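You operate a simulated robot arm through the tools that you are given. There is no shell and no other tool. Be economical: measure what you need, move in short steps, check, and stop when the job is done.

You run a simulated robot arm. Do the job below in one go: nothing can be reset, and whatever is moved stays where it is left.

JOB
Run the yellow sieve in the shaker for 10 seconds.
Fine: lid back on and red knob to LOCK; switch off when it has stopped; sieve, knob and dial stay so.

The check looks at the end state, three seconds after you hand in, the way a careful person would. Anything else that was tipped, shoved, dropped, spilled or broken makes it a failure. A push-on lid holds only when it is set on centred and level and pressed home; a screw cap is set on level and turned clockwise until tight.

ROBOT AND FRAMES
A 6-joint arm with a two-finger parallel gripper, fixed in place. Base frame: the origin is at the foot of the arm, x ahead of it, y to its left, z up; the work surface is at about z = 0. Lengths are in mm, angles in rad, forces in N, time in s.
With the tool pointing down near the work surface it reaches from about 140 to 580 mm from the base axis. Its first joint turns from -1.152 to 1.152 rad. Payload 2.1 kg.
The tool frame sits at the grasp point between the pads (the TCP): z along the fingers, y along the line on which they close. The tips reach 30 mm beyond it. The gripper opens to 94 mm. The fingers are 28 mm wide and 10 mm thick; the gripper's body (50 by 96 mm) begins 55 mm behind the TCP.
Orientation is that of the tool frame in the base frame, as a unit quaternion [x, y, z, w]. With the fingers straight down and closing along the base's y, the tool's x points along the base's -x, its y along +y and its z along -z.

CONTROLS
- The arm moves only by the tool servo_tool. Its argument "moves" is a list of rows, each a list of 7 numbers: the shift along the base's x, y, z in mm, then the turn, a rotation vector about the base's x, y, z in rad, then the closure, from 0 (fully open) to 1 (shut). In form: [[dx, dy, dz, wx, wy, wz, hand], ...]. A call has 1 to 12 rows; each row shifts and turns the commanded pose from where the row before left it. A row lasts 0.2 s, in which the tool goes at most 50 mm and 0.15 rad; a call with a longer step from one row to the next is refused whole, and so is a gripper value outside its range. A pose out of reach is approached as far as the arm can. The call stops where the force on the tool passes 40 N (or 10 N more than at its start, if that is more) or the arm is blocked; 0.2 s more then pass. The fingers move at their own pace (about 72 mm/s each) and stop on an object; they squeeze with about 20 N. The grip force told is the motor's: it shows also when the fingers shut on nothing. Time passes only in rows, and 0.2 s behind the last, so rows that do not move let the fingers close. The reply holds the time, the measured pose of the TCP, the force on the tool along the base axes, the opening and the grip force, in the units named above and with some noise, with the torque about the TCP (base axes, N m) and any sound that the robot's microphone picked up, and new pictures: "views" is both (left out), scene, wrist or none.
- Cameras (640 x 400 px; columns grow to the right, rows downward): "scene" is fixed at [61.1, -370.6, 498.2]; the picture's right is [0.76, -0.65, 0.00], its down [-0.28, -0.33, -0.90] and it looks along [0.58, 0.69, -0.43] (base axes); focal length 248 px, centre (320, 200). "wrist" rides on the gripper at [76, 14, -103] in the tool frame; the picture's right is [-0.18, 0.98, 0.00], its down [-0.75, -0.14, -0.64] and it looks along [-0.63, -0.12, 0.77] (tool axes); focal length 243 px, centre (320, 200). There is no depth. A picture from a camera that has moved, and an enlarged one, comes with that camera's place and axes in the base frame and with its lens.
- enlarge(camera, box): a new picture of the part [left, top, right, bottom] of that camera's present view, enlarged. No time passes.
- finish_job(): hands the job in; it is judged then, once.

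Go step by step. Nothing tells you positions but the pictures and the camera data: compare them with the known pose of the tool, close in by small moves and look again before you grip or let go. The budget is 120 turns and 200 pictures, counting those below and the enlarged ones. Unless the task says otherwise, let go and move clear before handing in, and close with one line.

The tools are called after "Emit:" as a command line: name --pt "numbers of a row" for each row, then --argument value for the rest, lists and objects as JSON in quotes. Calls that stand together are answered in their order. servo_tool: Moves the arm, as the interface text tells. Its arguments: {"type":"object","properties":{"moves":{"type":"array","items":{"type":"array","items":{"type":"number"}}},"views":{"type":"string","enum":["both","scene","wrist","none"]}},"required":["moves"]} The other tools are called the same way: enlarge (camera, box) takes an enlarged picture of a part of a camera's view; finish_job () hands the job in.

At the start:

```text
time: 0.0
position: [334.9, 77.6, 373.0]
tcp_rot: [0.0, 1.0, 0.0, 0.0]
ft_force: [-0.9, 0.3, 0.4]
wrist_torque: [-0.01, 0.02, -0.02]
finger_gap: 94.1
gripper_force: 0.1
```

scene: 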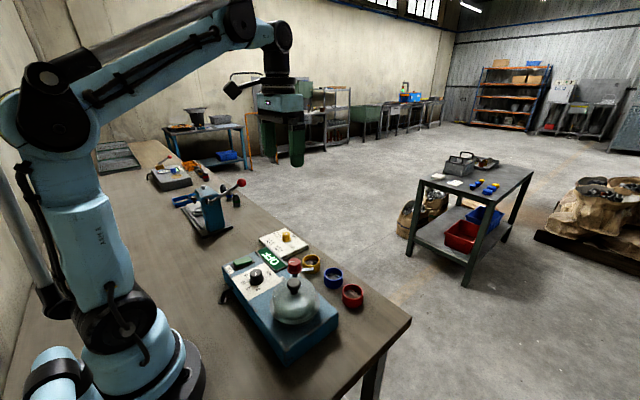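
wrist: 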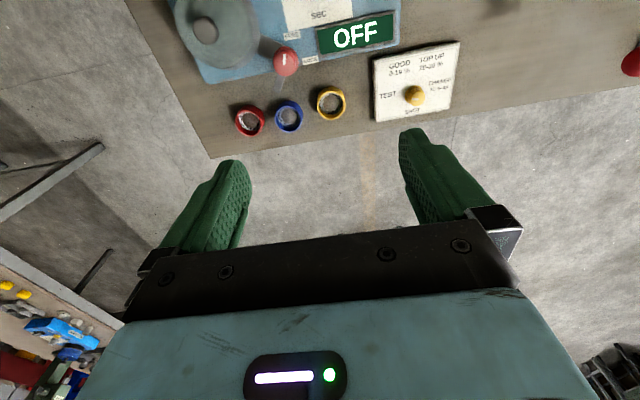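

I see a shaker with a lid, red knob, dial, a display "OFF", and three sieves (red, blue, yellow). I'll look closer first.

Emit:
enlarge --camera "scene" --box '[210, 220, 380, 370]'

Emit:
enlarge --camera "wrist" --box '[160, 0, 480, 160]'

```text
2.67 times, centred on (295, 295) of scene
camera zoom: at [61.1, -370.6, 498.2], right [0.76, -0.65, 0.0], down [-0.28, -0.33, -0.9], along [0.58, 0.69, -0.43], focal length 662 px, centre (387, -53)
```

zoom: 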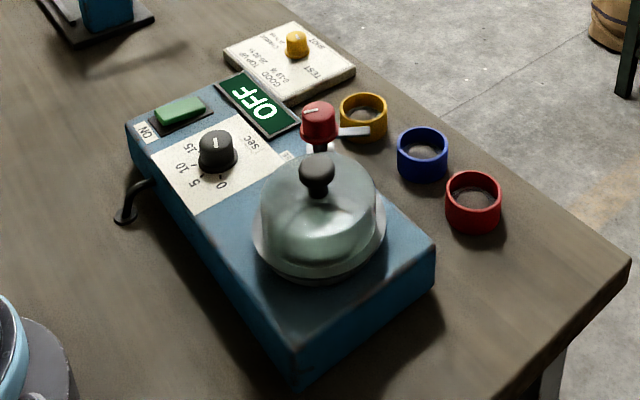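

```text
2.00 times, centred on (320, 80) of wrist
camera zoom: at [258.6, 92.3, 474.1], right [0.18, 0.98, 0.0], down [0.75, -0.14, 0.64], along [0.63, -0.12, -0.77], focal length 485 px, centre (320, 440)
```

zoom: 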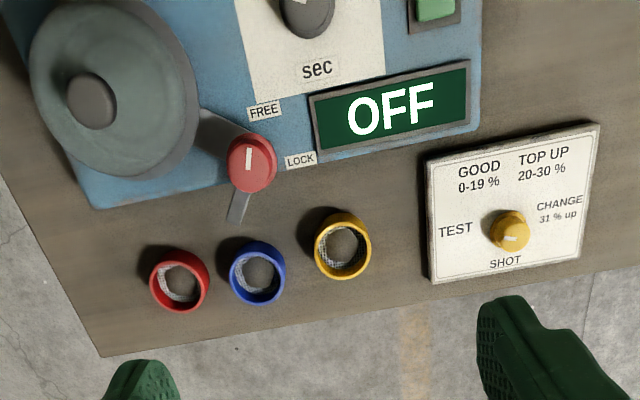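

The shaker is around (270, 0), with the lid knob near (264,-45,138) and the red knob near (314,30,110). I'll move back to get a closer view with the wrist camera.

Emit:
servo_tool --pt "-34 -14 -10 0 0 0 0" --pt "-34 -14 -20 0 0 0 0" --pt "-34 -14 -20 0 0 0 0" --pt "-33 -14 -20 0 0 0 0" --pt "0 0 0 0 0 0 0"

```text
time: 1.2
position: [194.1, 26.9, 300.4]
tcp_rot: [0.0, 1.0, 0.0, 0.001]
ft_force: [-0.7, 0.2, 0.4]
wrist_torque: [-0.01, -0.02, -0.02]
finger_gap: 94.0
gripper_force: 0.1
camera wrist: at [117.3, 40.1, 403.1], right [0.18, 0.98, 0.0], down [0.75, -0.14, 0.64], along [0.63, -0.12, -0.77], focal length 243 px, centre (320, 200)
```

scene: 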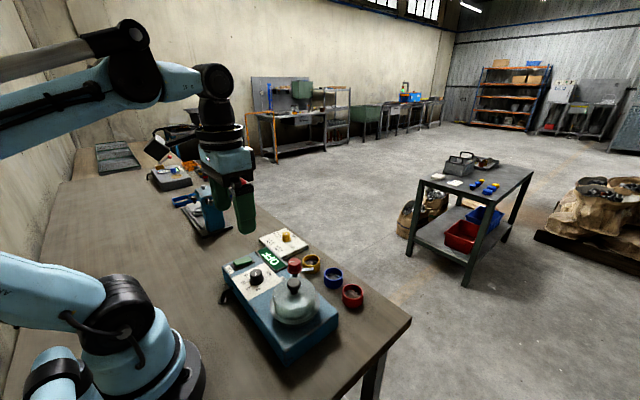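
wrist: 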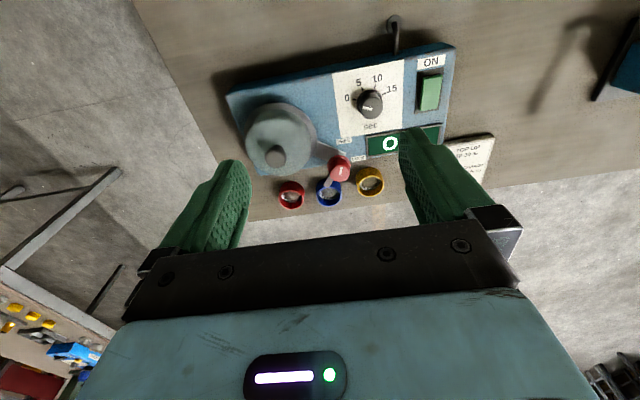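

Emit:
enlarge --camera "wrist" --box '[210, 10, 500, 210]'

Emit:
enlarge --camera "wrist" --box '[230, 90, 400, 210]'

Emit:
enlarge --camera "scene" --box '[215, 230, 345, 320]'

```text
2.00 times, centred on (355, 110) of wrist
camera zoom: at [117.3, 40.1, 403.1], right [0.18, 0.98, 0.0], down [0.75, -0.14, 0.64], along [0.63, -0.12, -0.77], focal length 485 px, centre (250, 380)
```

zoom: 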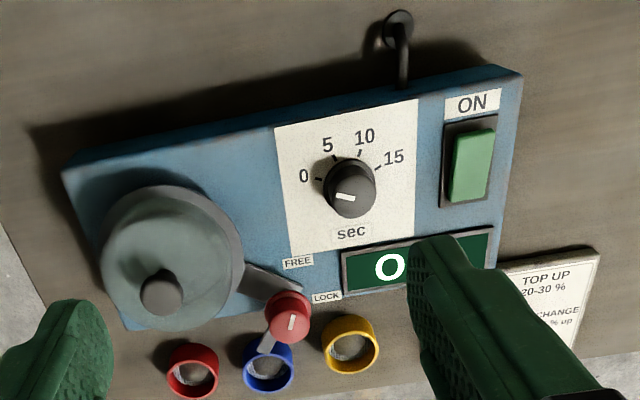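

```text
3.33 times, centred on (315, 150) of wrist
camera zoom: at [117.3, 40.1, 403.1], right [0.18, 0.98, 0.0], down [0.75, -0.14, 0.64], along [0.63, -0.12, -0.77], focal length 809 px, centre (337, 367)
```

zoom: 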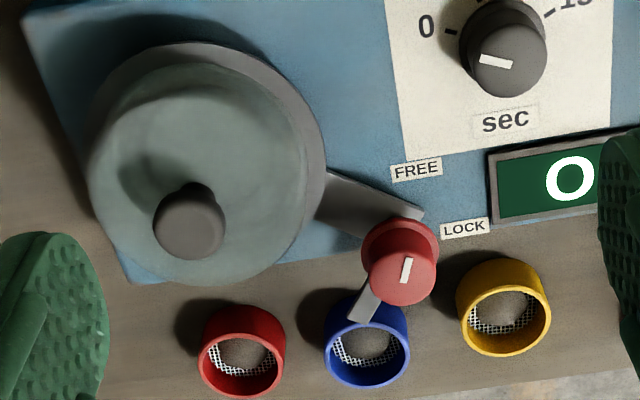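

```text
4.44 times, centred on (280, 275) of scene
camera zoom: at [61.1, -370.6, 498.2], right [0.76, -0.65, 0.0], down [-0.28, -0.33, -0.9], along [0.58, 0.69, -0.43], focal length 1104 px, centre (498, -133)
```

zoom: 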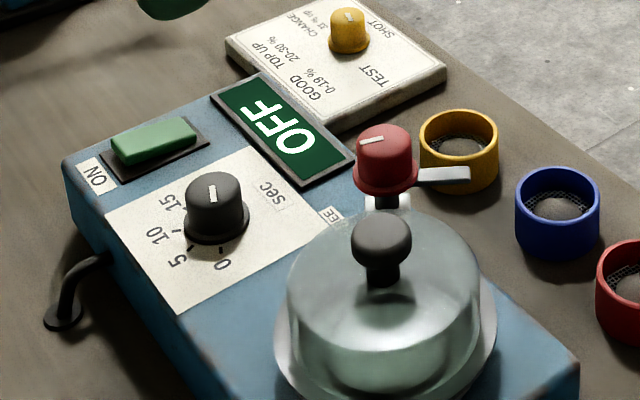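

The dial is at 0 and the red knob points at FREE, with its latch bar swung off the lid. I'll go above the lid knob and check my alignment.

Emit:
servo_tool --pt "24 -24 0 0 0 0 0" --pt "24 -24 -20 0 0 0 0" --pt "24 -24 -30 0 0 0 0.3" --pt "0 0 -40 0 0 0 0.3" --pt "0 0 0 0 0 0 0.3"

Emit:
enlarge --camera "scene" --box '[210, 200, 370, 320]'

```text
time: 2.4
position: [269.0, -50.0, 211.6]
tcp_rot: [0.001, 1.0, 0.001, 0.001]
ft_force: [-0.4, -0.2, 0.3]
wrist_torque: [0.01, -0.05, 0.02]
finger_gap: 65.8
gripper_force: 0.0
camera wrist: at [192.4, -36.8, 313.4], right [0.18, 0.98, 0.0], down [0.75, -0.14, 0.64], along [0.63, -0.12, -0.77], focal length 243 px, centre (320, 200)
```

scene: 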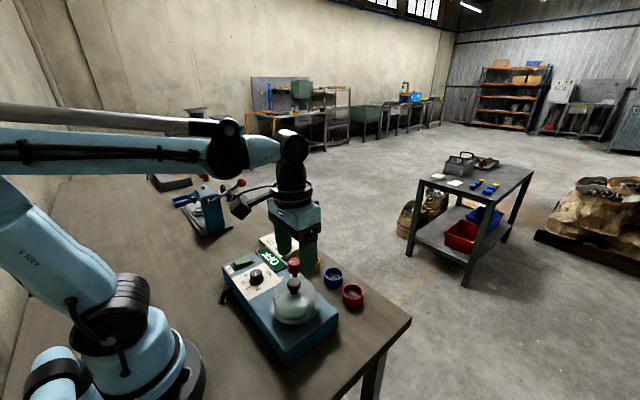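
wrist: 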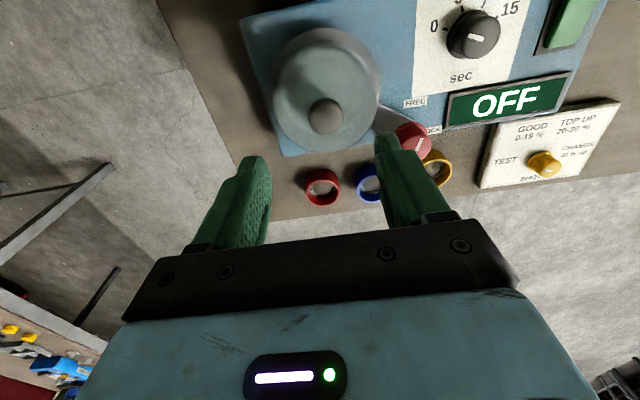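

```text
3.33 times, centred on (290, 260) of scene
camera zoom: at [61.1, -370.6, 498.2], right [0.76, -0.65, 0.0], down [-0.28, -0.33, -0.9], along [0.58, 0.69, -0.43], focal length 828 px, centre (420, 0)
```

zoom: 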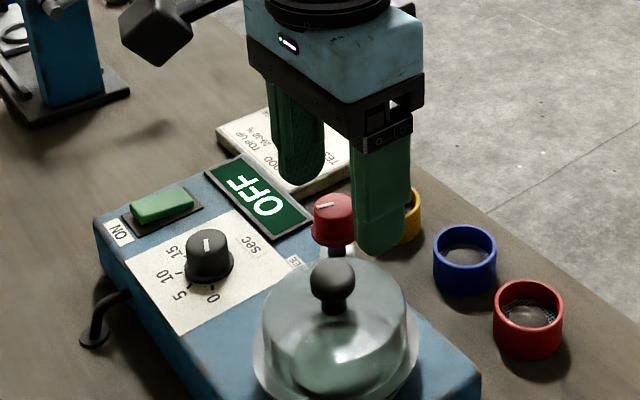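

The lid knob works out at about (263.5,-46), with its top near z 127. I'll lower with the fingers partly open and look again.

Emit:
servo_tool --pt "-5 4 -20 0 0 0 0.45" --pt "0 0 -20 0 0 0 0.45" --pt "0 0 -15 0 0 0 0.45" --pt "0 0 0 0 0 0 0.45"

Emit:
enlarge --camera "scene" --box '[210, 200, 370, 320]'

Emit:
enlarge --camera "wrist" --box '[200, 40, 440, 240]'

```text
time: 3.4
position: [267.1, -45.1, 158.9]
tcp_rot: [0.0, 1.0, 0.001, 0.001]
ft_force: [0.4, 0.0, -0.8]
wrist_torque: [0.0, -0.01, -0.01]
finger_gap: 51.7
gripper_force: 0.0
camera wrist: at [190.3, -31.9, 260.0], right [0.18, 0.98, 0.0], down [0.75, -0.14, 0.64], along [0.63, -0.12, -0.77], focal length 243 px, centre (320, 200)
```

scene: 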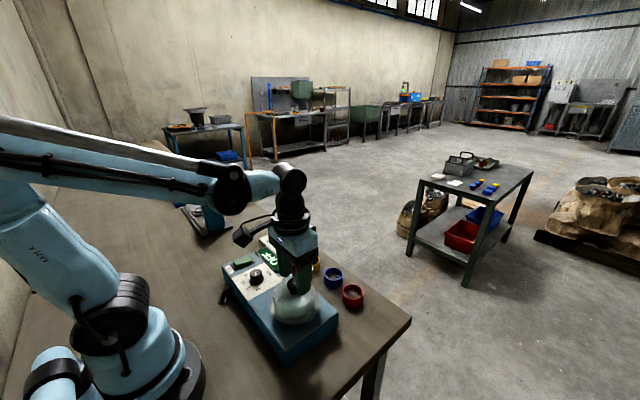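
wrist: 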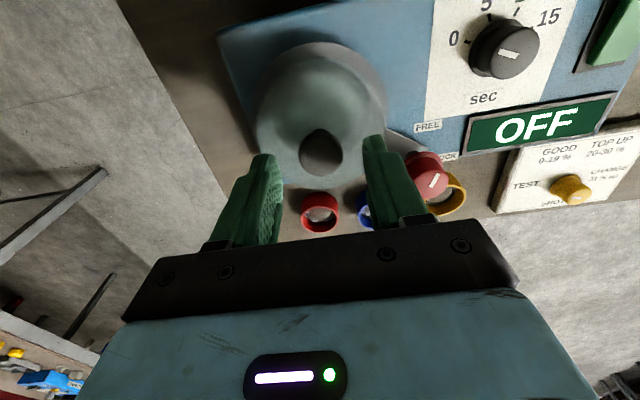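

```text
3.33 times, centred on (290, 260) of scene
camera zoom: at [61.1, -370.6, 498.2], right [0.76, -0.65, 0.0], down [-0.28, -0.33, -0.9], along [0.58, 0.69, -0.43], focal length 828 px, centre (420, 0)
```

zoom: 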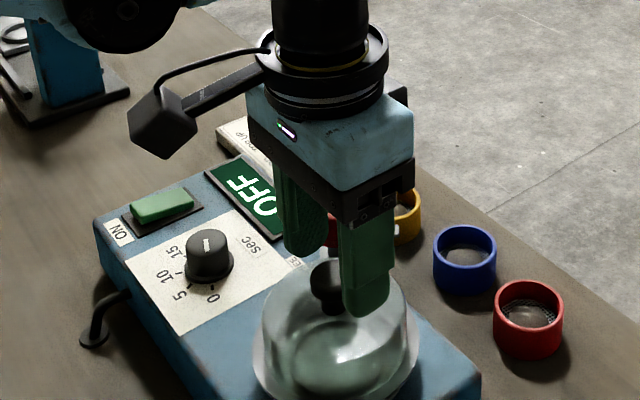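

```text
2.00 times, centred on (320, 140) of wrist
camera zoom: at [190.3, -31.9, 260.0], right [0.18, 0.98, 0.0], down [0.75, -0.14, 0.64], along [0.63, -0.12, -0.77], focal length 485 px, centre (320, 320)
```

zoom: 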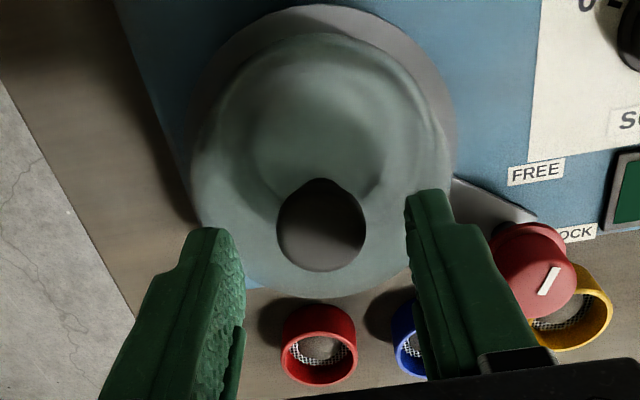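

The knob is centred between the fingers. I'll lower around it and close.

Emit:
servo_tool --pt "-2 0 -10 0 0 0 0.45" --pt "0 0 -9 0 0 0 0.45" --pt "0 0 0 0 0 0 0.6" --pt "0 0 0 0 0 0 0.9" --pt "0 0 0 0 0 0 0.9" --pt "0 0 0 0 0 0 0.9"

Emit:
enlarge --camera "scene" --box '[210, 200, 370, 320]'

```text
time: 4.8
position: [265.5, -44.7, 139.0]
tcp_rot: [0.0, 1.0, 0.001, 0.001]
ft_force: [0.0, 0.6, 0.2]
wrist_torque: [0.0, -0.01, -0.02]
finger_gap: 26.7
gripper_force: 20.5
heard: snap
camera wrist: at [188.5, -30.8, 240.5], right [0.18, 0.98, 0.0], down [0.75, -0.14, 0.64], along [0.63, -0.12, -0.77], focal length 243 px, centre (320, 200)
```

scene: 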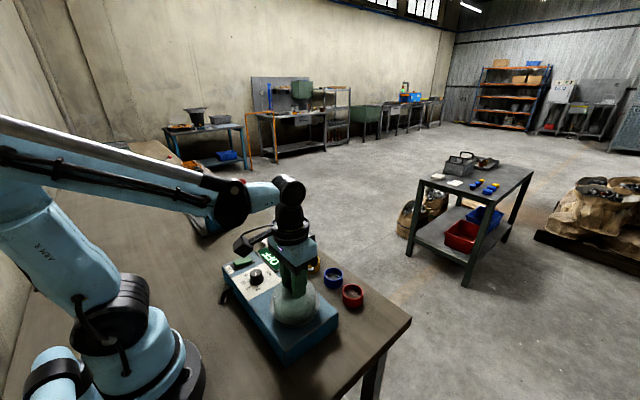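
wrist: 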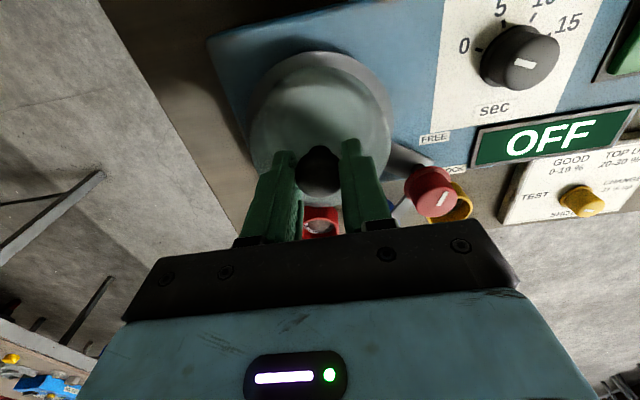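

```text
3.33 times, centred on (290, 260) of scene
camera zoom: at [61.1, -370.6, 498.2], right [0.76, -0.65, 0.0], down [-0.28, -0.33, -0.9], along [0.58, 0.69, -0.43], focal length 828 px, centre (420, 0)
```

zoom: 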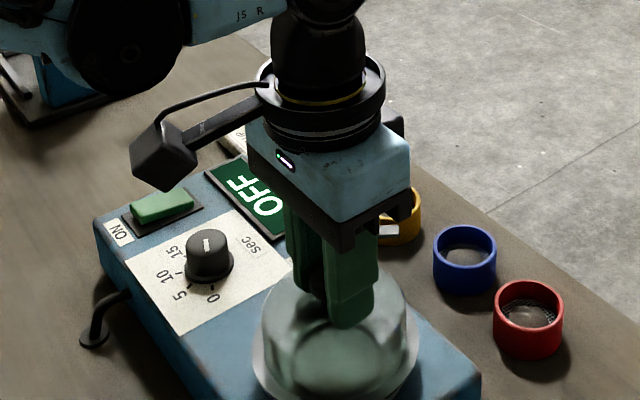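

The knob is gripped with a 26.7 mm gap, and I heard a snap. Next I'll lift straight up slowly.

Emit:
servo_tool --pt "0 0 5 0 0 0 0.9" --pt "0 0 10 0 0 0 0.9" --pt "0 0 20 0 0 0 0.9" --pt "0 0 30 0 0 0 0.9" --pt "0 0 30 0 0 0 0.9" --pt "0 0 0 0 0 0 0.9"

Emit:
enlarge --camera "scene" --box '[210, 200, 370, 320]'

```text
time: 6.2
position: [263.7, -46.3, 235.2]
tcp_rot: [0.0, 1.0, 0.002, 0.001]
ft_force: [0.4, 0.5, -0.3]
wrist_torque: [0.05, 0.02, -0.01]
finger_gap: 9.6
gripper_force: 0.1
camera wrist: at [187.4, -31.9, 336.4], right [0.18, 0.98, 0.0], down [0.75, -0.14, 0.64], along [0.63, -0.12, -0.77], focal length 243 px, centre (320, 200)
```

scene: 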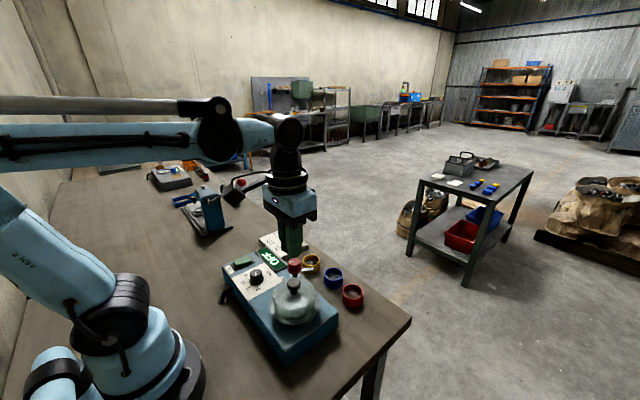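
wrist: 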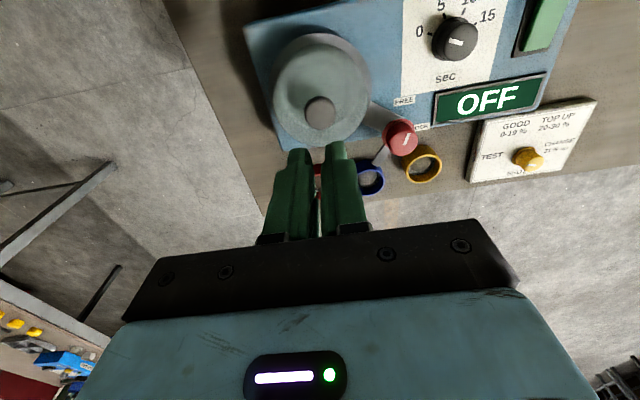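

```text
3.33 times, centred on (290, 260) of scene
camera zoom: at [61.1, -370.6, 498.2], right [0.76, -0.65, 0.0], down [-0.28, -0.33, -0.9], along [0.58, 0.69, -0.43], focal length 828 px, centre (420, 0)
```

zoom: 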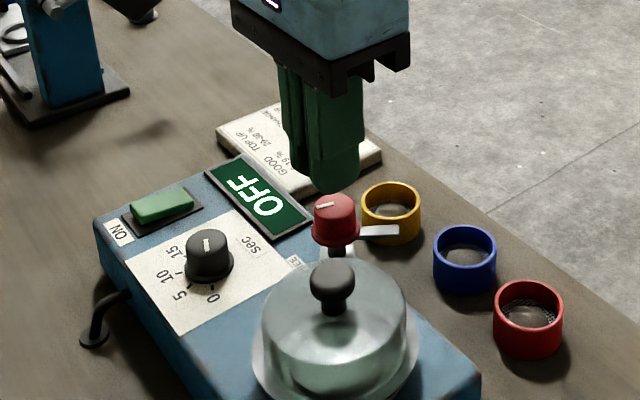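

The fingers slipped off and the lid looks unmoved. I'll grip again a little lower, squeeze fully, and lift in small steps while watching the force.

Emit:
servo_tool --pt "0 0 -10 0 0 0 0.5" --pt "0 0 -20 0 0 0 0.5" --pt "0 0 -30 0 0 0 0.5" --pt "0 0 -25 0 0 0 0.5" --pt "0 0 -14 0 0 0 0.5" --pt "0 0 0 0 0 0 1" --pt "0 0 0 0 0 0 1" --pt "0 0 0 0 0 0 1"

Emit:
enlarge --camera "wrist" --box '[200, 40, 440, 240]'

```text
time: 7.5
position: [267.2, -46.2, 135.0]
tcp_rot: [-0.001, 1.0, 0.001, 0.0]
ft_force: [-1.0, 2.3, 9.1]
wrist_torque: [-0.25, 0.04, -0.05]
finger_gap: 27.4
gripper_force: 20.3
heard: snap
stopped in row 6: the force on the tool passed its limit at 49 N (the readings are from after the stop); the commanded pose is now the measured one
camera wrist: at [191.2, -31.8, 238.0], right [0.18, 0.98, 0.0], down [0.75, -0.14, 0.64], along [0.63, -0.12, -0.77], focal length 243 px, centre (320, 200)
```

scene: 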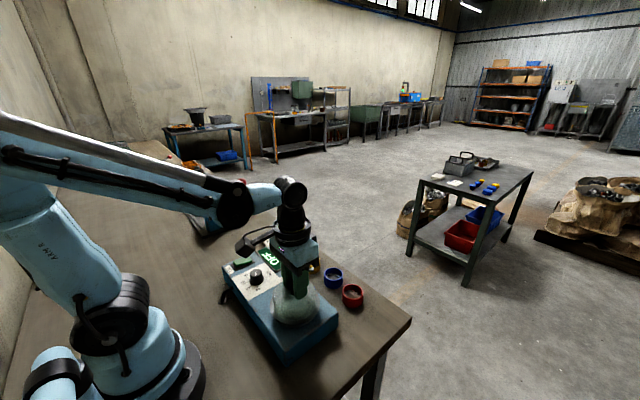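
wrist: 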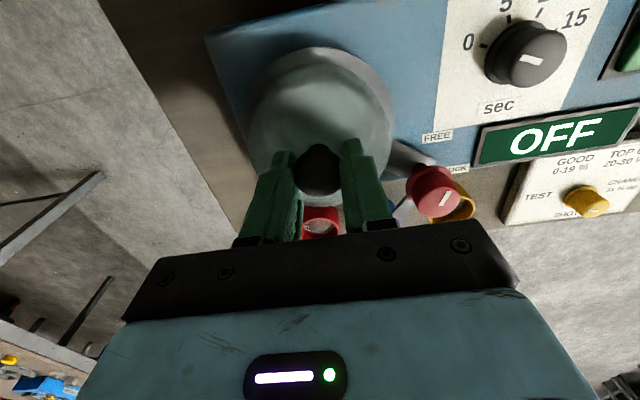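

```text
2.00 times, centred on (320, 140) of wrist
camera zoom: at [191.2, -31.8, 238.0], right [0.18, 0.98, 0.0], down [0.75, -0.14, 0.64], along [0.63, -0.12, -0.77], focal length 485 px, centre (320, 320)
```

zoom: 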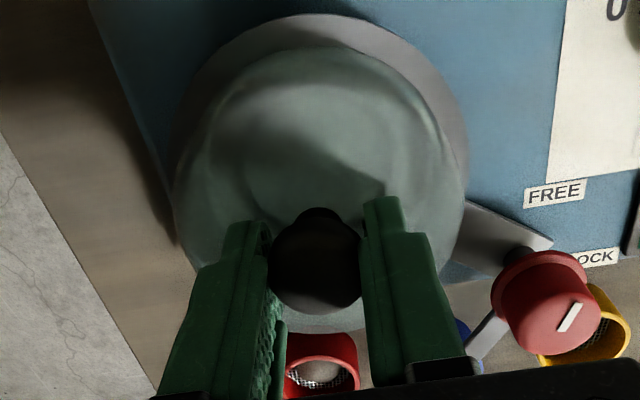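

The fingertips touched the dome and the knob is gripped, with the force settling. I'll lift in small increments.

Emit:
servo_tool --pt "0 0 1 0 0 0 1" --pt "0 0 1 0 0 0 1" --pt "0 0 1 0 0 0 1" --views "none"

Emit:
servo_tool --pt "0 0 2 0 0 0 1" --pt "0 0 2 0 0 0 1" --views "none"

Emit:
servo_tool --pt "0 0 2 0 0 0 1" --pt "0 0 3 0 0 0 1" --views "wrist"

```text
time: 8.3
position: [268.3, -45.3, 138.8]
tcp_rot: [0.0, 1.0, 0.0, 0.0]
ft_force: [0.1, -0.1, -1.2]
wrist_torque: [0.01, 0.02, 0.01]
finger_gap: 27.0
gripper_force: 19.8
heard: snap
```

```text
time: 8.9
position: [266.7, -44.6, 143.4]
tcp_rot: [0.0, 1.0, 0.001, 0.0]
ft_force: [0.1, 0.2, -0.6]
wrist_torque: [-0.01, 0.0, 0.0]
finger_gap: 27.2
gripper_force: 19.6
```

```text
time: 9.5
position: [267.6, -45.6, 147.6]
tcp_rot: [0.0, 1.0, 0.0, 0.0]
ft_force: [0.4, -0.4, -0.9]
wrist_torque: [-0.01, 0.01, -0.05]
finger_gap: 27.2
gripper_force: 20.4
camera wrist: at [190.9, -31.2, 249.5], right [0.18, 0.98, 0.0], down [0.75, -0.14, 0.64], along [0.63, -0.12, -0.77], focal length 243 px, centre (320, 200)
```

wrist: 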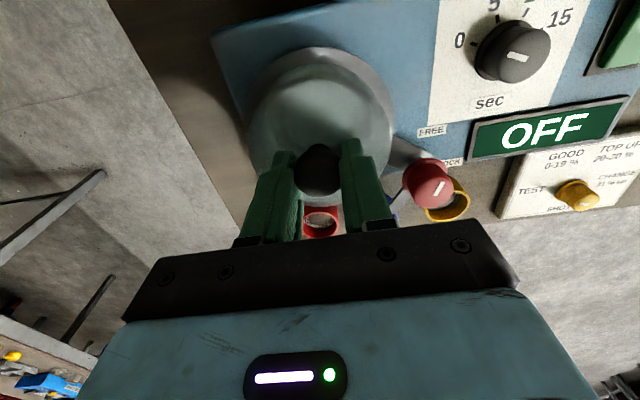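

A snap came on unlatching, the gap is steady at 27 mm and there is a small weight on the tool, so the lid is coming up. I'll lift further, gently.

Emit:
servo_tool --pt "0 0 5 0 0 0 1" --pt "0 0 8 0 0 0 1" --pt "0 0 10 0 0 0 1" --pt "0 0 12 0 0 0 1" --pt "0 0 12 0 0 0 1" --pt "0 0 12 0 0 0 1" --pt "0 0 12 0 0 0 1" --pt "0 0 10 0 0 0 1" --pt "0 0 5 0 0 0 1"

Emit:
enlarge --camera "scene" --box '[210, 200, 370, 320]'

```text
time: 11.5
position: [268.6, -46.1, 234.8]
tcp_rot: [0.0, 1.0, 0.001, 0.0]
ft_force: [0.4, -0.7, -1.0]
wrist_torque: [-0.03, 0.03, 0.0]
finger_gap: 27.3
gripper_force: 20.2
camera wrist: at [191.7, -31.7, 336.7], right [0.18, 0.98, 0.0], down [0.75, -0.14, 0.64], along [0.63, -0.12, -0.77], focal length 243 px, centre (320, 200)
```

scene: 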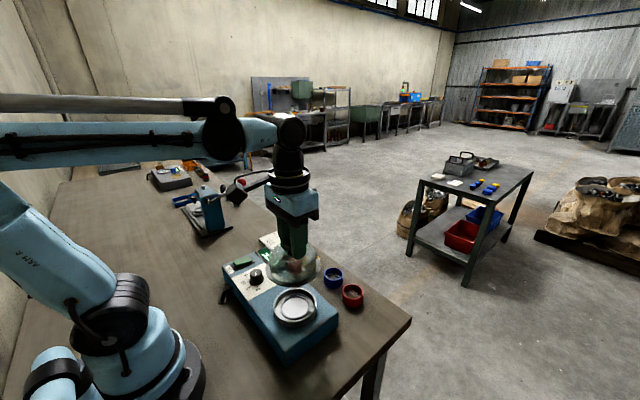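
wrist: 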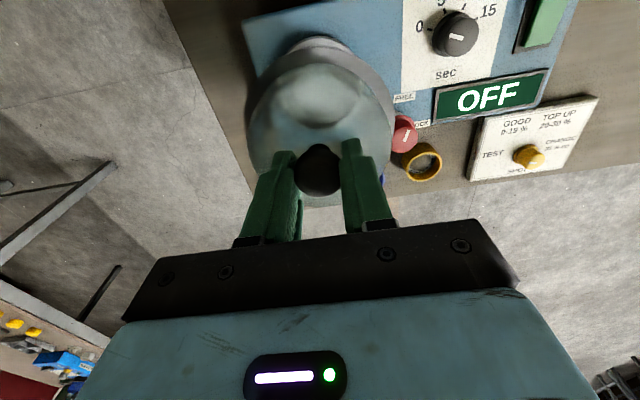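

```text
3.33 times, centred on (290, 260) of scene
camera zoom: at [61.1, -370.6, 498.2], right [0.76, -0.65, 0.0], down [-0.28, -0.33, -0.9], along [0.58, 0.69, -0.43], focal length 828 px, centre (420, 0)
```

zoom: 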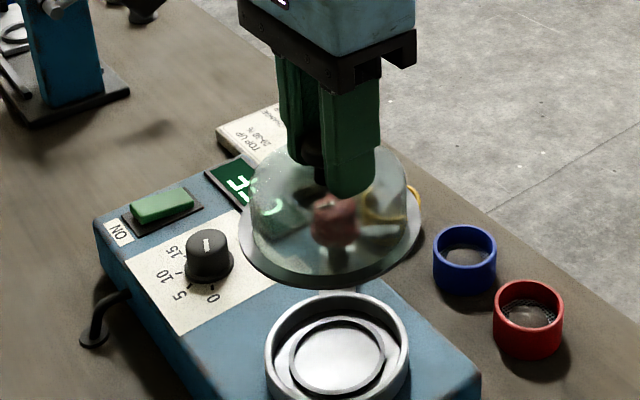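

The lid is lifted and the seat with its inner ring is now visible. I'll carry the lid to the open table beyond the switch end, around (235, 265).

Emit:
servo_tool --pt "-1 15 5 0 0 0 1" --pt "-3 28 0 0 0 0 1" --pt "-3 30 0 0 0 0 1" --pt "-4 30 0 0 0 0 1" --pt "-4 30 0 0 0 0 1" --pt "-4 30 0 0 0 0 1" --pt "-4 30 0 0 0 0 1" --pt "-4 30 0 0 0 0 1" --pt "-4 30 0 0 0 0 1" --pt "-3 30 0 0 0 0 1" --pt "0 20 0 0 0 0 1" --pt "0 8 0 0 0 0 1"

```text
time: 14.1
position: [233.5, 267.6, 240.1]
tcp_rot: [0.001, 1.0, 0.001, 0.001]
ft_force: [-0.1, -0.7, -1.1]
wrist_torque: [0.03, 0.02, 0.02]
finger_gap: 27.2
gripper_force: 20.4
camera wrist: at [157.5, 281.4, 341.9], right [0.18, 0.98, 0.0], down [0.75, -0.14, 0.64], along [0.63, -0.12, -0.77], focal length 243 px, centre (320, 200)
```

scene: 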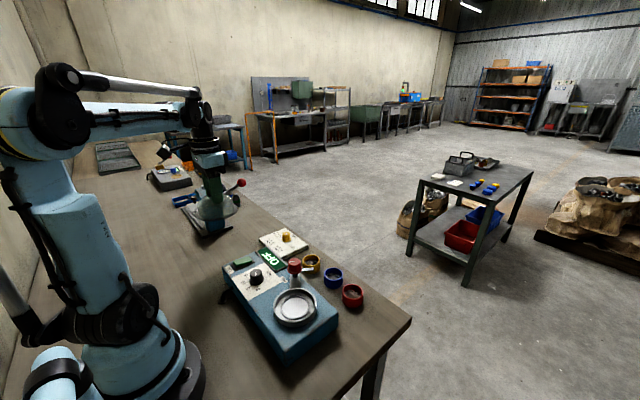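
wrist: 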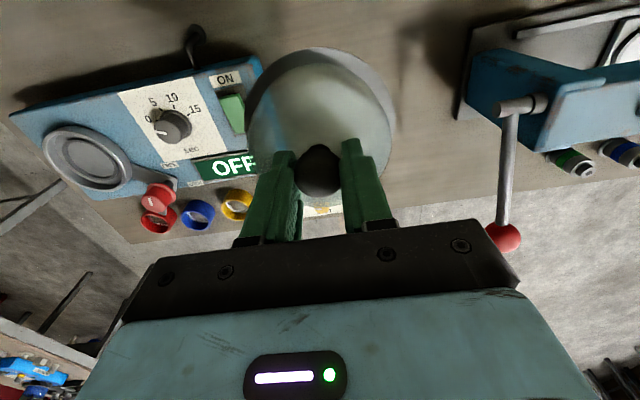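

The table between the shaker end (y≈206) and the press (y≈440) is clear. I'll shift 35 mm more in y and descend.

Emit:
servo_tool --pt "0 20 -10 0 0 0 1" --pt "0 15 -25 0 0 0 1" --pt "0 0 -30 0 0 0 1" --pt "0 0 -30 0 0 0 1" --pt "0 0 -30 0 0 0 1" --pt "0 0 -25 0 0 0 1" --pt "0 0 -10 0 0 0 1" --pt "0 0 0 0 0 0 1"

Emit:
enlarge --camera "scene" --box '[170, 150, 330, 270]'

```text
time: 15.9
position: [233.0, 299.7, 79.0]
tcp_rot: [0.001, 1.0, 0.0, 0.0]
ft_force: [0.6, 1.2, -0.9]
wrist_torque: [0.02, -0.01, 0.05]
finger_gap: 27.2
gripper_force: 19.9
camera wrist: at [157.1, 314.1, 180.4], right [0.18, 0.98, 0.0], down [0.75, -0.14, 0.64], along [0.63, -0.12, -0.77], focal length 243 px, centre (320, 200)
```

scene: 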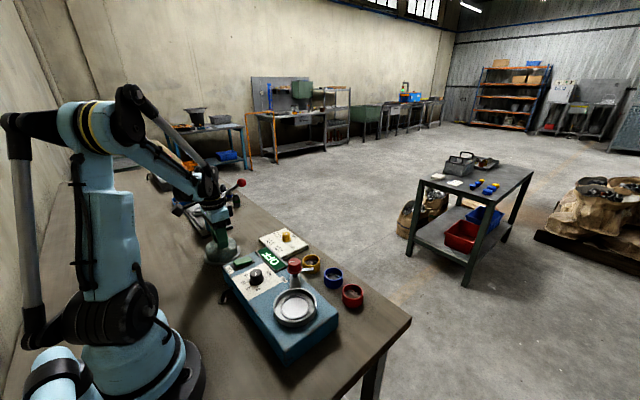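
wrist: 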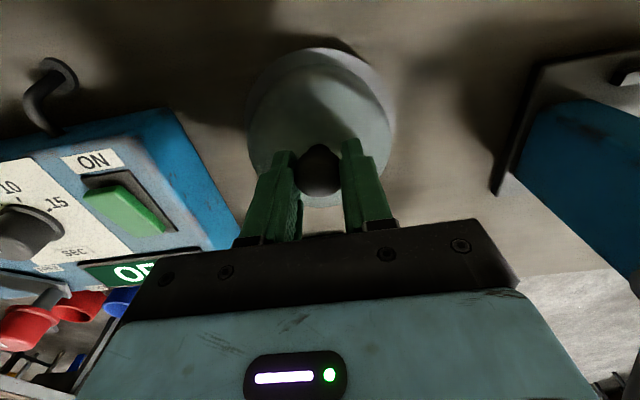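

```text
3.33 times, centred on (250, 210) of scene
camera zoom: at [61.1, -370.6, 498.2], right [0.76, -0.65, 0.0], down [-0.28, -0.33, -0.9], along [0.58, 0.69, -0.43], focal length 828 px, centre (553, 167)
```

zoom: 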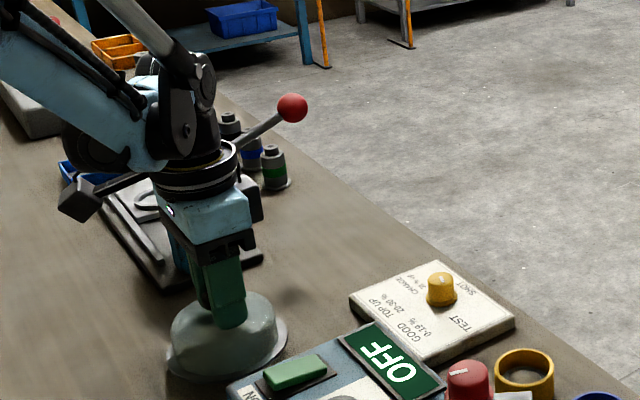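

I'll lower slowly until it touches the table.

Emit:
servo_tool --pt "0 0 -5 0 0 0 1" --pt "0 0 -4 0 0 0 1" --pt "0 0 -3 0 0 0 1" --pt "0 0 0 0 0 0 1" --views "none"

Emit:
servo_tool --pt "0 0 -2 0 0 0 1" --pt "0 0 -2 0 0 0 1" --pt "0 0 0 0 0 0 1" --views "wrist"

```text
time: 16.9
position: [233.9, 300.1, 67.5]
tcp_rot: [0.0, 1.0, 0.001, 0.0]
ft_force: [-0.3, -0.2, -1.4]
wrist_torque: [0.01, 0.01, 0.01]
finger_gap: 27.2
gripper_force: 20.2
```

```text
time: 17.7
position: [234.0, 299.8, 61.9]
tcp_rot: [0.0, 1.0, 0.001, 0.0]
ft_force: [-1.3, 0.2, 14.6]
wrist_torque: [-0.1, -0.11, -0.1]
finger_gap: 27.0
gripper_force: 20.0
camera wrist: at [157.7, 313.7, 165.0], right [0.18, 0.98, 0.0], down [0.75, -0.14, 0.64], along [0.63, -0.12, -0.77], focal length 243 px, centre (320, 200)
```

wrist: 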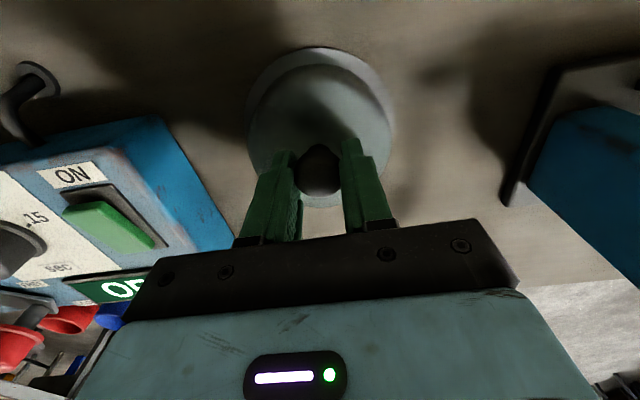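

It touched down at TCP z≈63. I'll relieve the force, release, and rise.

Emit:
servo_tool --pt "0 0 1 0 0 0 1" --pt "0 0 0 0 0 0 0.6" --pt "0 0 0 0 0 0 0.4" --pt "0 0 0 0 0 0 0.4" --pt "0 0 15 0 0 0 0.4" --pt "0 0 30 0 0 0 0.4" --pt "0 -20 45 0 0 0 0.4" --pt "5 -40 20 0 0 0 0.4" --pt "5 -45 20 0 0 0 0.4" --pt "5 -45 20 0 0 0 0.4" --pt "0 0 0 0 0 0 0.4"

```text
time: 20.1
position: [246.2, 152.2, 218.3]
tcp_rot: [-0.002, 1.0, 0.0, 0.0]
ft_force: [-1.1, -0.2, 0.5]
wrist_torque: [0.05, 0.01, 0.01]
finger_gap: 56.5
gripper_force: 0.0
camera wrist: at [170.0, 165.7, 319.3], right [0.18, 0.98, 0.0], down [0.75, -0.14, 0.64], along [0.63, -0.12, -0.77], focal length 243 px, centre (320, 200)
```

scene: 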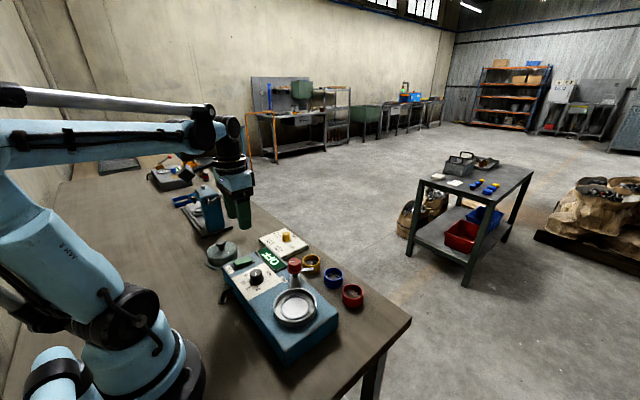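
wrist: 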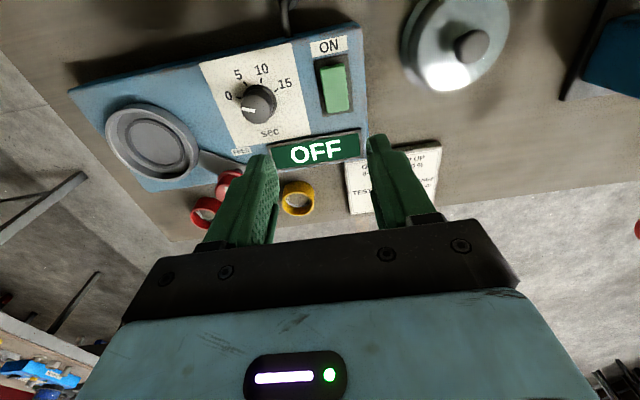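

The lid stands level on the table. I'll go above the yellow sieve, near (395, 90).

Emit:
servo_tool --pt "40 -15 0 0 0 0 0.25" --pt "40 -15 0 0 0 0 0.25" --pt "40 -15 -10 0 0 0 0.25" --pt "28 -15 -30 0 0 0 0.25" --pt "0 0 -30 0 0 0 0.25" --pt "0 0 0 0 0 0 0.25"

Emit:
enlarge --camera "scene" --box '[230, 200, 390, 320]'

Emit:
enlarge --camera "wrist" --box '[200, 40, 440, 240]'

```text
time: 21.5
position: [397.1, 92.2, 142.4]
tcp_rot: [-0.001, 1.0, 0.001, 0.0]
ft_force: [0.4, 0.7, 0.3]
wrist_torque: [0.0, -0.01, 0.01]
finger_gap: 70.2
gripper_force: 0.1
camera wrist: at [320.9, 106.5, 244.0], right [0.18, 0.98, 0.0], down [0.75, -0.14, 0.64], along [0.63, -0.12, -0.77], focal length 243 px, centre (320, 200)
```

scene: 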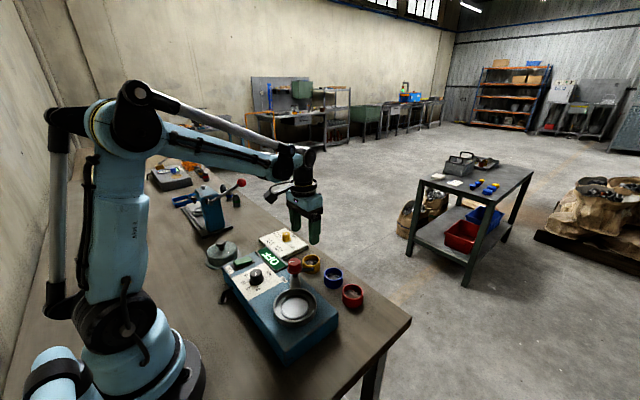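
wrist: 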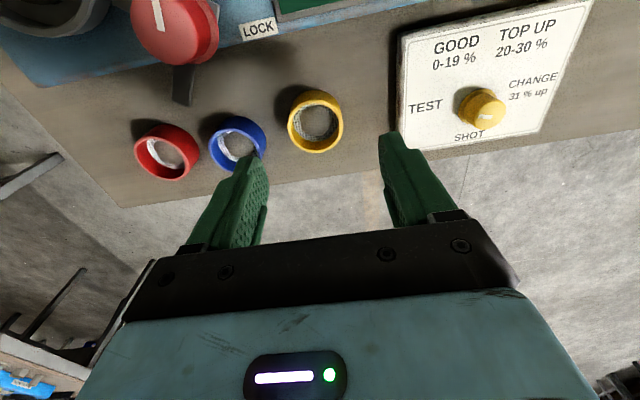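

```text
3.33 times, centred on (310, 260) of scene
camera zoom: at [61.1, -370.6, 498.2], right [0.76, -0.65, 0.0], down [-0.28, -0.33, -0.9], along [0.58, 0.69, -0.43], focal length 828 px, centre (353, 0)
```

zoom: 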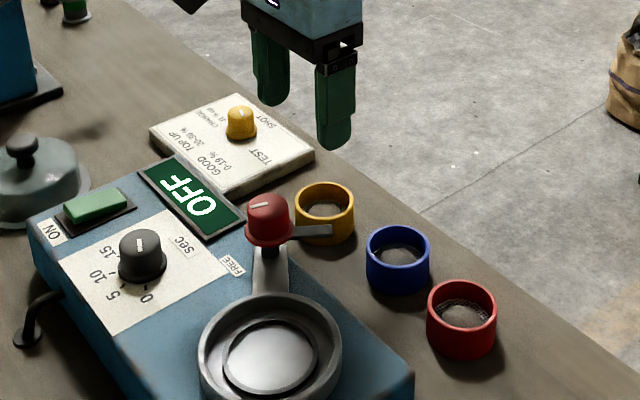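

```text
2.00 times, centred on (320, 140) of wrist
camera zoom: at [320.9, 106.5, 244.0], right [0.18, 0.98, 0.0], down [0.75, -0.14, 0.64], along [0.63, -0.12, -0.77], focal length 485 px, centre (320, 320)
```

zoom: 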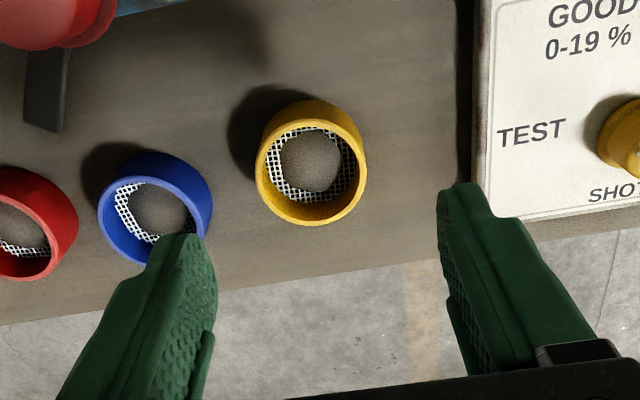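

The sieve holds grit, so it must stay level. It's about 51 mm wide at (408.5, 86.5), rim near z 29. I'll narrow the opening to clear the blue sieve and approach.

Emit:
servo_tool --pt "11 -5 0 0 0 0 0.34" --pt "0 0 -25 0 0 0 0.34" --pt "0 0 -25 0 0 0 0.34" --pt "0 0 -10 0 0 0 0.34" --pt "0 0 0 0 0 0 0.34"

Emit:
enlarge --camera "scene" --box '[250, 200, 410, 320]'

Emit:
enlarge --camera "wrist" --box '[200, 40, 440, 240]'

```text
time: 22.7
position: [408.2, 84.4, 80.3]
tcp_rot: [0.0, 1.0, 0.001, -0.001]
ft_force: [-0.3, 0.3, -0.3]
wrist_torque: [-0.02, 0.01, 0.01]
finger_gap: 62.2
gripper_force: 0.1
camera wrist: at [331.2, 99.3, 183.5], right [0.18, 0.98, 0.0], down [0.75, -0.14, 0.64], along [0.63, -0.12, -0.77], focal length 243 px, centre (320, 200)
```

scene: 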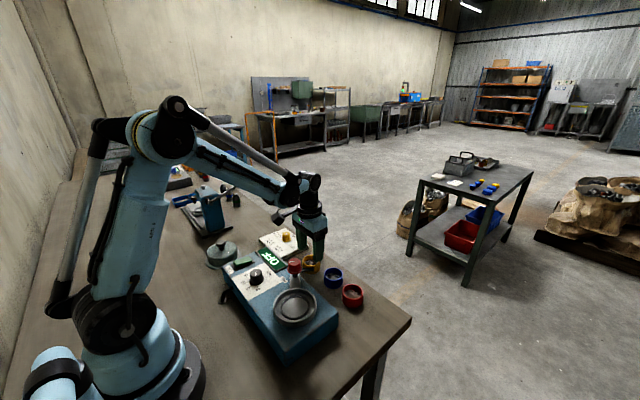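
wrist: 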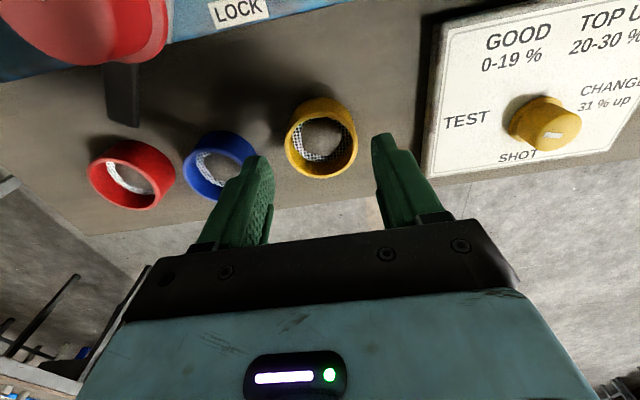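

```text
3.33 times, centred on (330, 260) of scene
camera zoom: at [61.1, -370.6, 498.2], right [0.76, -0.65, 0.0], down [-0.28, -0.33, -0.9], along [0.58, 0.69, -0.43], focal length 828 px, centre (287, 0)
```

zoom: 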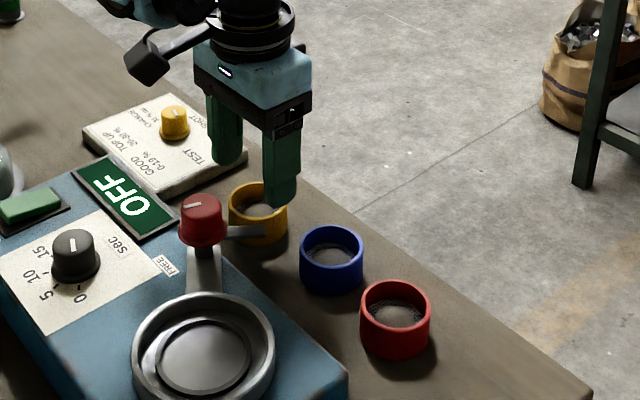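

```text
2.00 times, centred on (320, 140) of wrist
camera zoom: at [331.2, 99.3, 183.5], right [0.18, 0.98, 0.0], down [0.75, -0.14, 0.64], along [0.63, -0.12, -0.77], focal length 485 px, centre (320, 320)
```

zoom: 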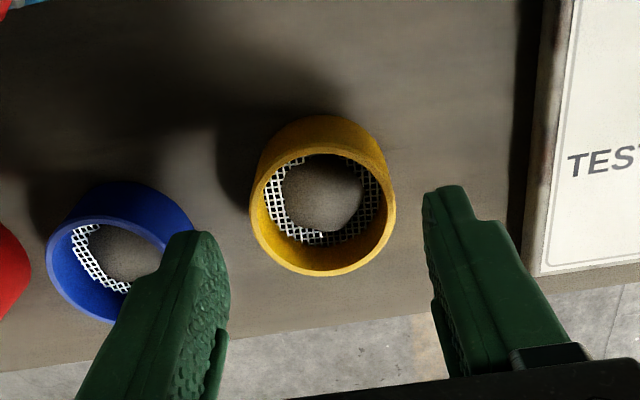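

Alignment is good. I'll lower to grip the upper half of the rim and close gently.

Emit:
servo_tool --pt "1 1 -15 0 0 0 0.34" --pt "0 0 -12 0 0 0 0.34" --pt "0 0 -9 0 0 0 0.34" --pt "0 0 0 0 0 0 0.34" --pt "0 0 0 0 0 0 0.42" --pt "0 0 0 0 0 0 0.47" --pt "0 0 0 0 0 0 0.6" --pt "0 0 0 0 0 0 0.6"

Emit:
enlarge --camera "wrist" --box '[200, 40, 440, 240]'

Emit:
enlarge --camera "scene" --box '[250, 200, 410, 320]'

```text
time: 24.5
position: [408.7, 86.1, 45.6]
tcp_rot: [0.0, 1.0, 0.002, 0.0]
ft_force: [1.4, 0.3, 0.0]
wrist_torque: [-0.02, 0.04, -0.01]
finger_gap: 51.2
gripper_force: 20.0
camera wrist: at [331.4, 100.2, 147.5], right [0.18, 0.98, 0.0], down [0.75, -0.14, 0.64], along [0.63, -0.12, -0.77], focal length 243 px, centre (320, 200)
```

scene: 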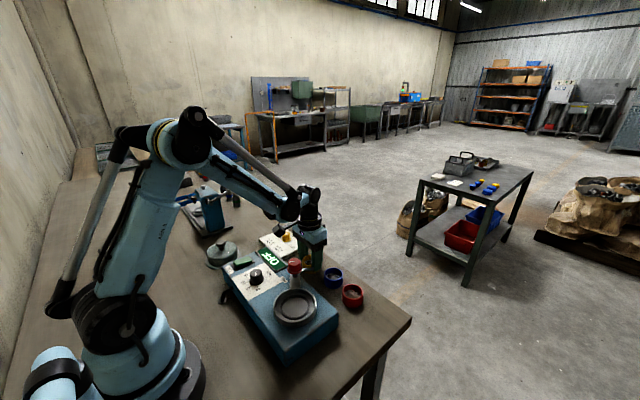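
wrist: 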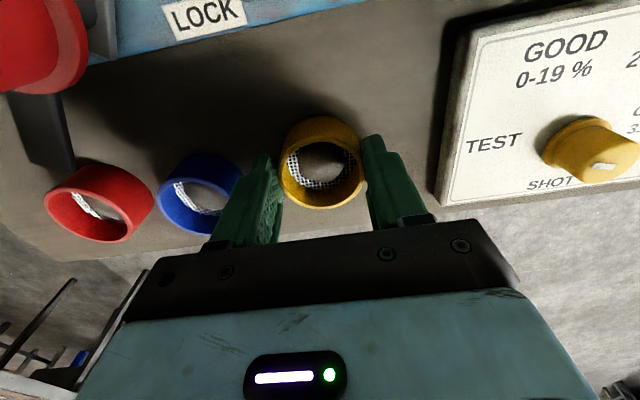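

```text
2.00 times, centred on (320, 140) of wrist
camera zoom: at [331.4, 100.2, 147.5], right [0.18, 0.98, 0.0], down [0.75, -0.14, 0.64], along [0.63, -0.12, -0.77], focal length 485 px, centre (320, 320)
```

zoom: 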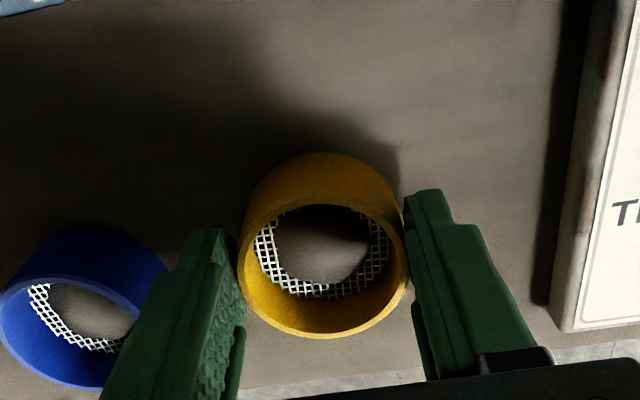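

```text
3.33 times, centred on (330, 260) of scene
camera zoom: at [61.1, -370.6, 498.2], right [0.76, -0.65, 0.0], down [-0.28, -0.33, -0.9], along [0.58, 0.69, -0.43], focal length 828 px, centre (287, 0)
```

zoom: 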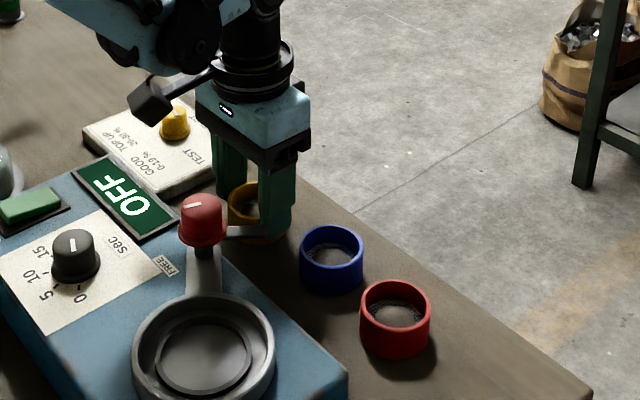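

The sieve is gripped at 51 mm. I'll lift it gently and keep it level.

Emit:
servo_tool --pt "0 0 3 0 0 0 0.6" --pt "0 0 8 0 0 0 0.6" --pt "0 0 15 0 0 0 0.6" --pt "0 0 20 0 0 0 0.6" --pt "0 0 25 0 0 0 0.6" --pt "0 0 25 0 0 0 0.6" --pt "0 0 25 0 0 0 0.6" --pt "0 0 20 0 0 0 0.6" --pt "0 0 15 0 0 0 0.6" --pt "0 0 8 0 0 0 0.6" --pt "0 0 0 0 0 0 0.6" --views "wrist"

```text
time: 26.9
position: [408.1, 86.3, 212.3]
tcp_rot: [0.0, 1.0, 0.001, 0.0]
ft_force: [0.4, -0.1, -1.5]
wrist_torque: [0.01, 0.01, -0.01]
finger_gap: 51.1
gripper_force: 19.6
camera wrist: at [332.4, 100.4, 313.7], right [0.18, 0.98, 0.0], down [0.75, -0.14, 0.64], along [0.63, -0.12, -0.77], focal length 243 px, centre (320, 200)
```

wrist: 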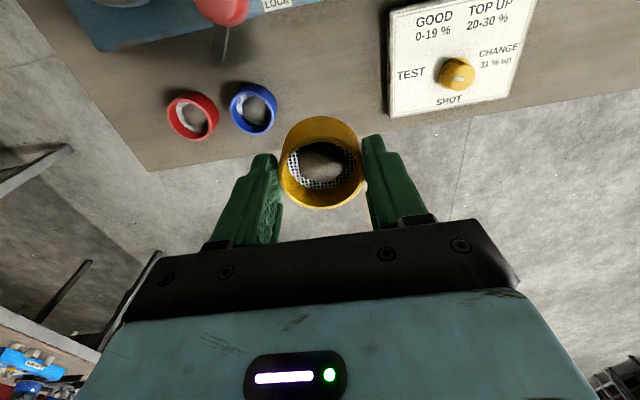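

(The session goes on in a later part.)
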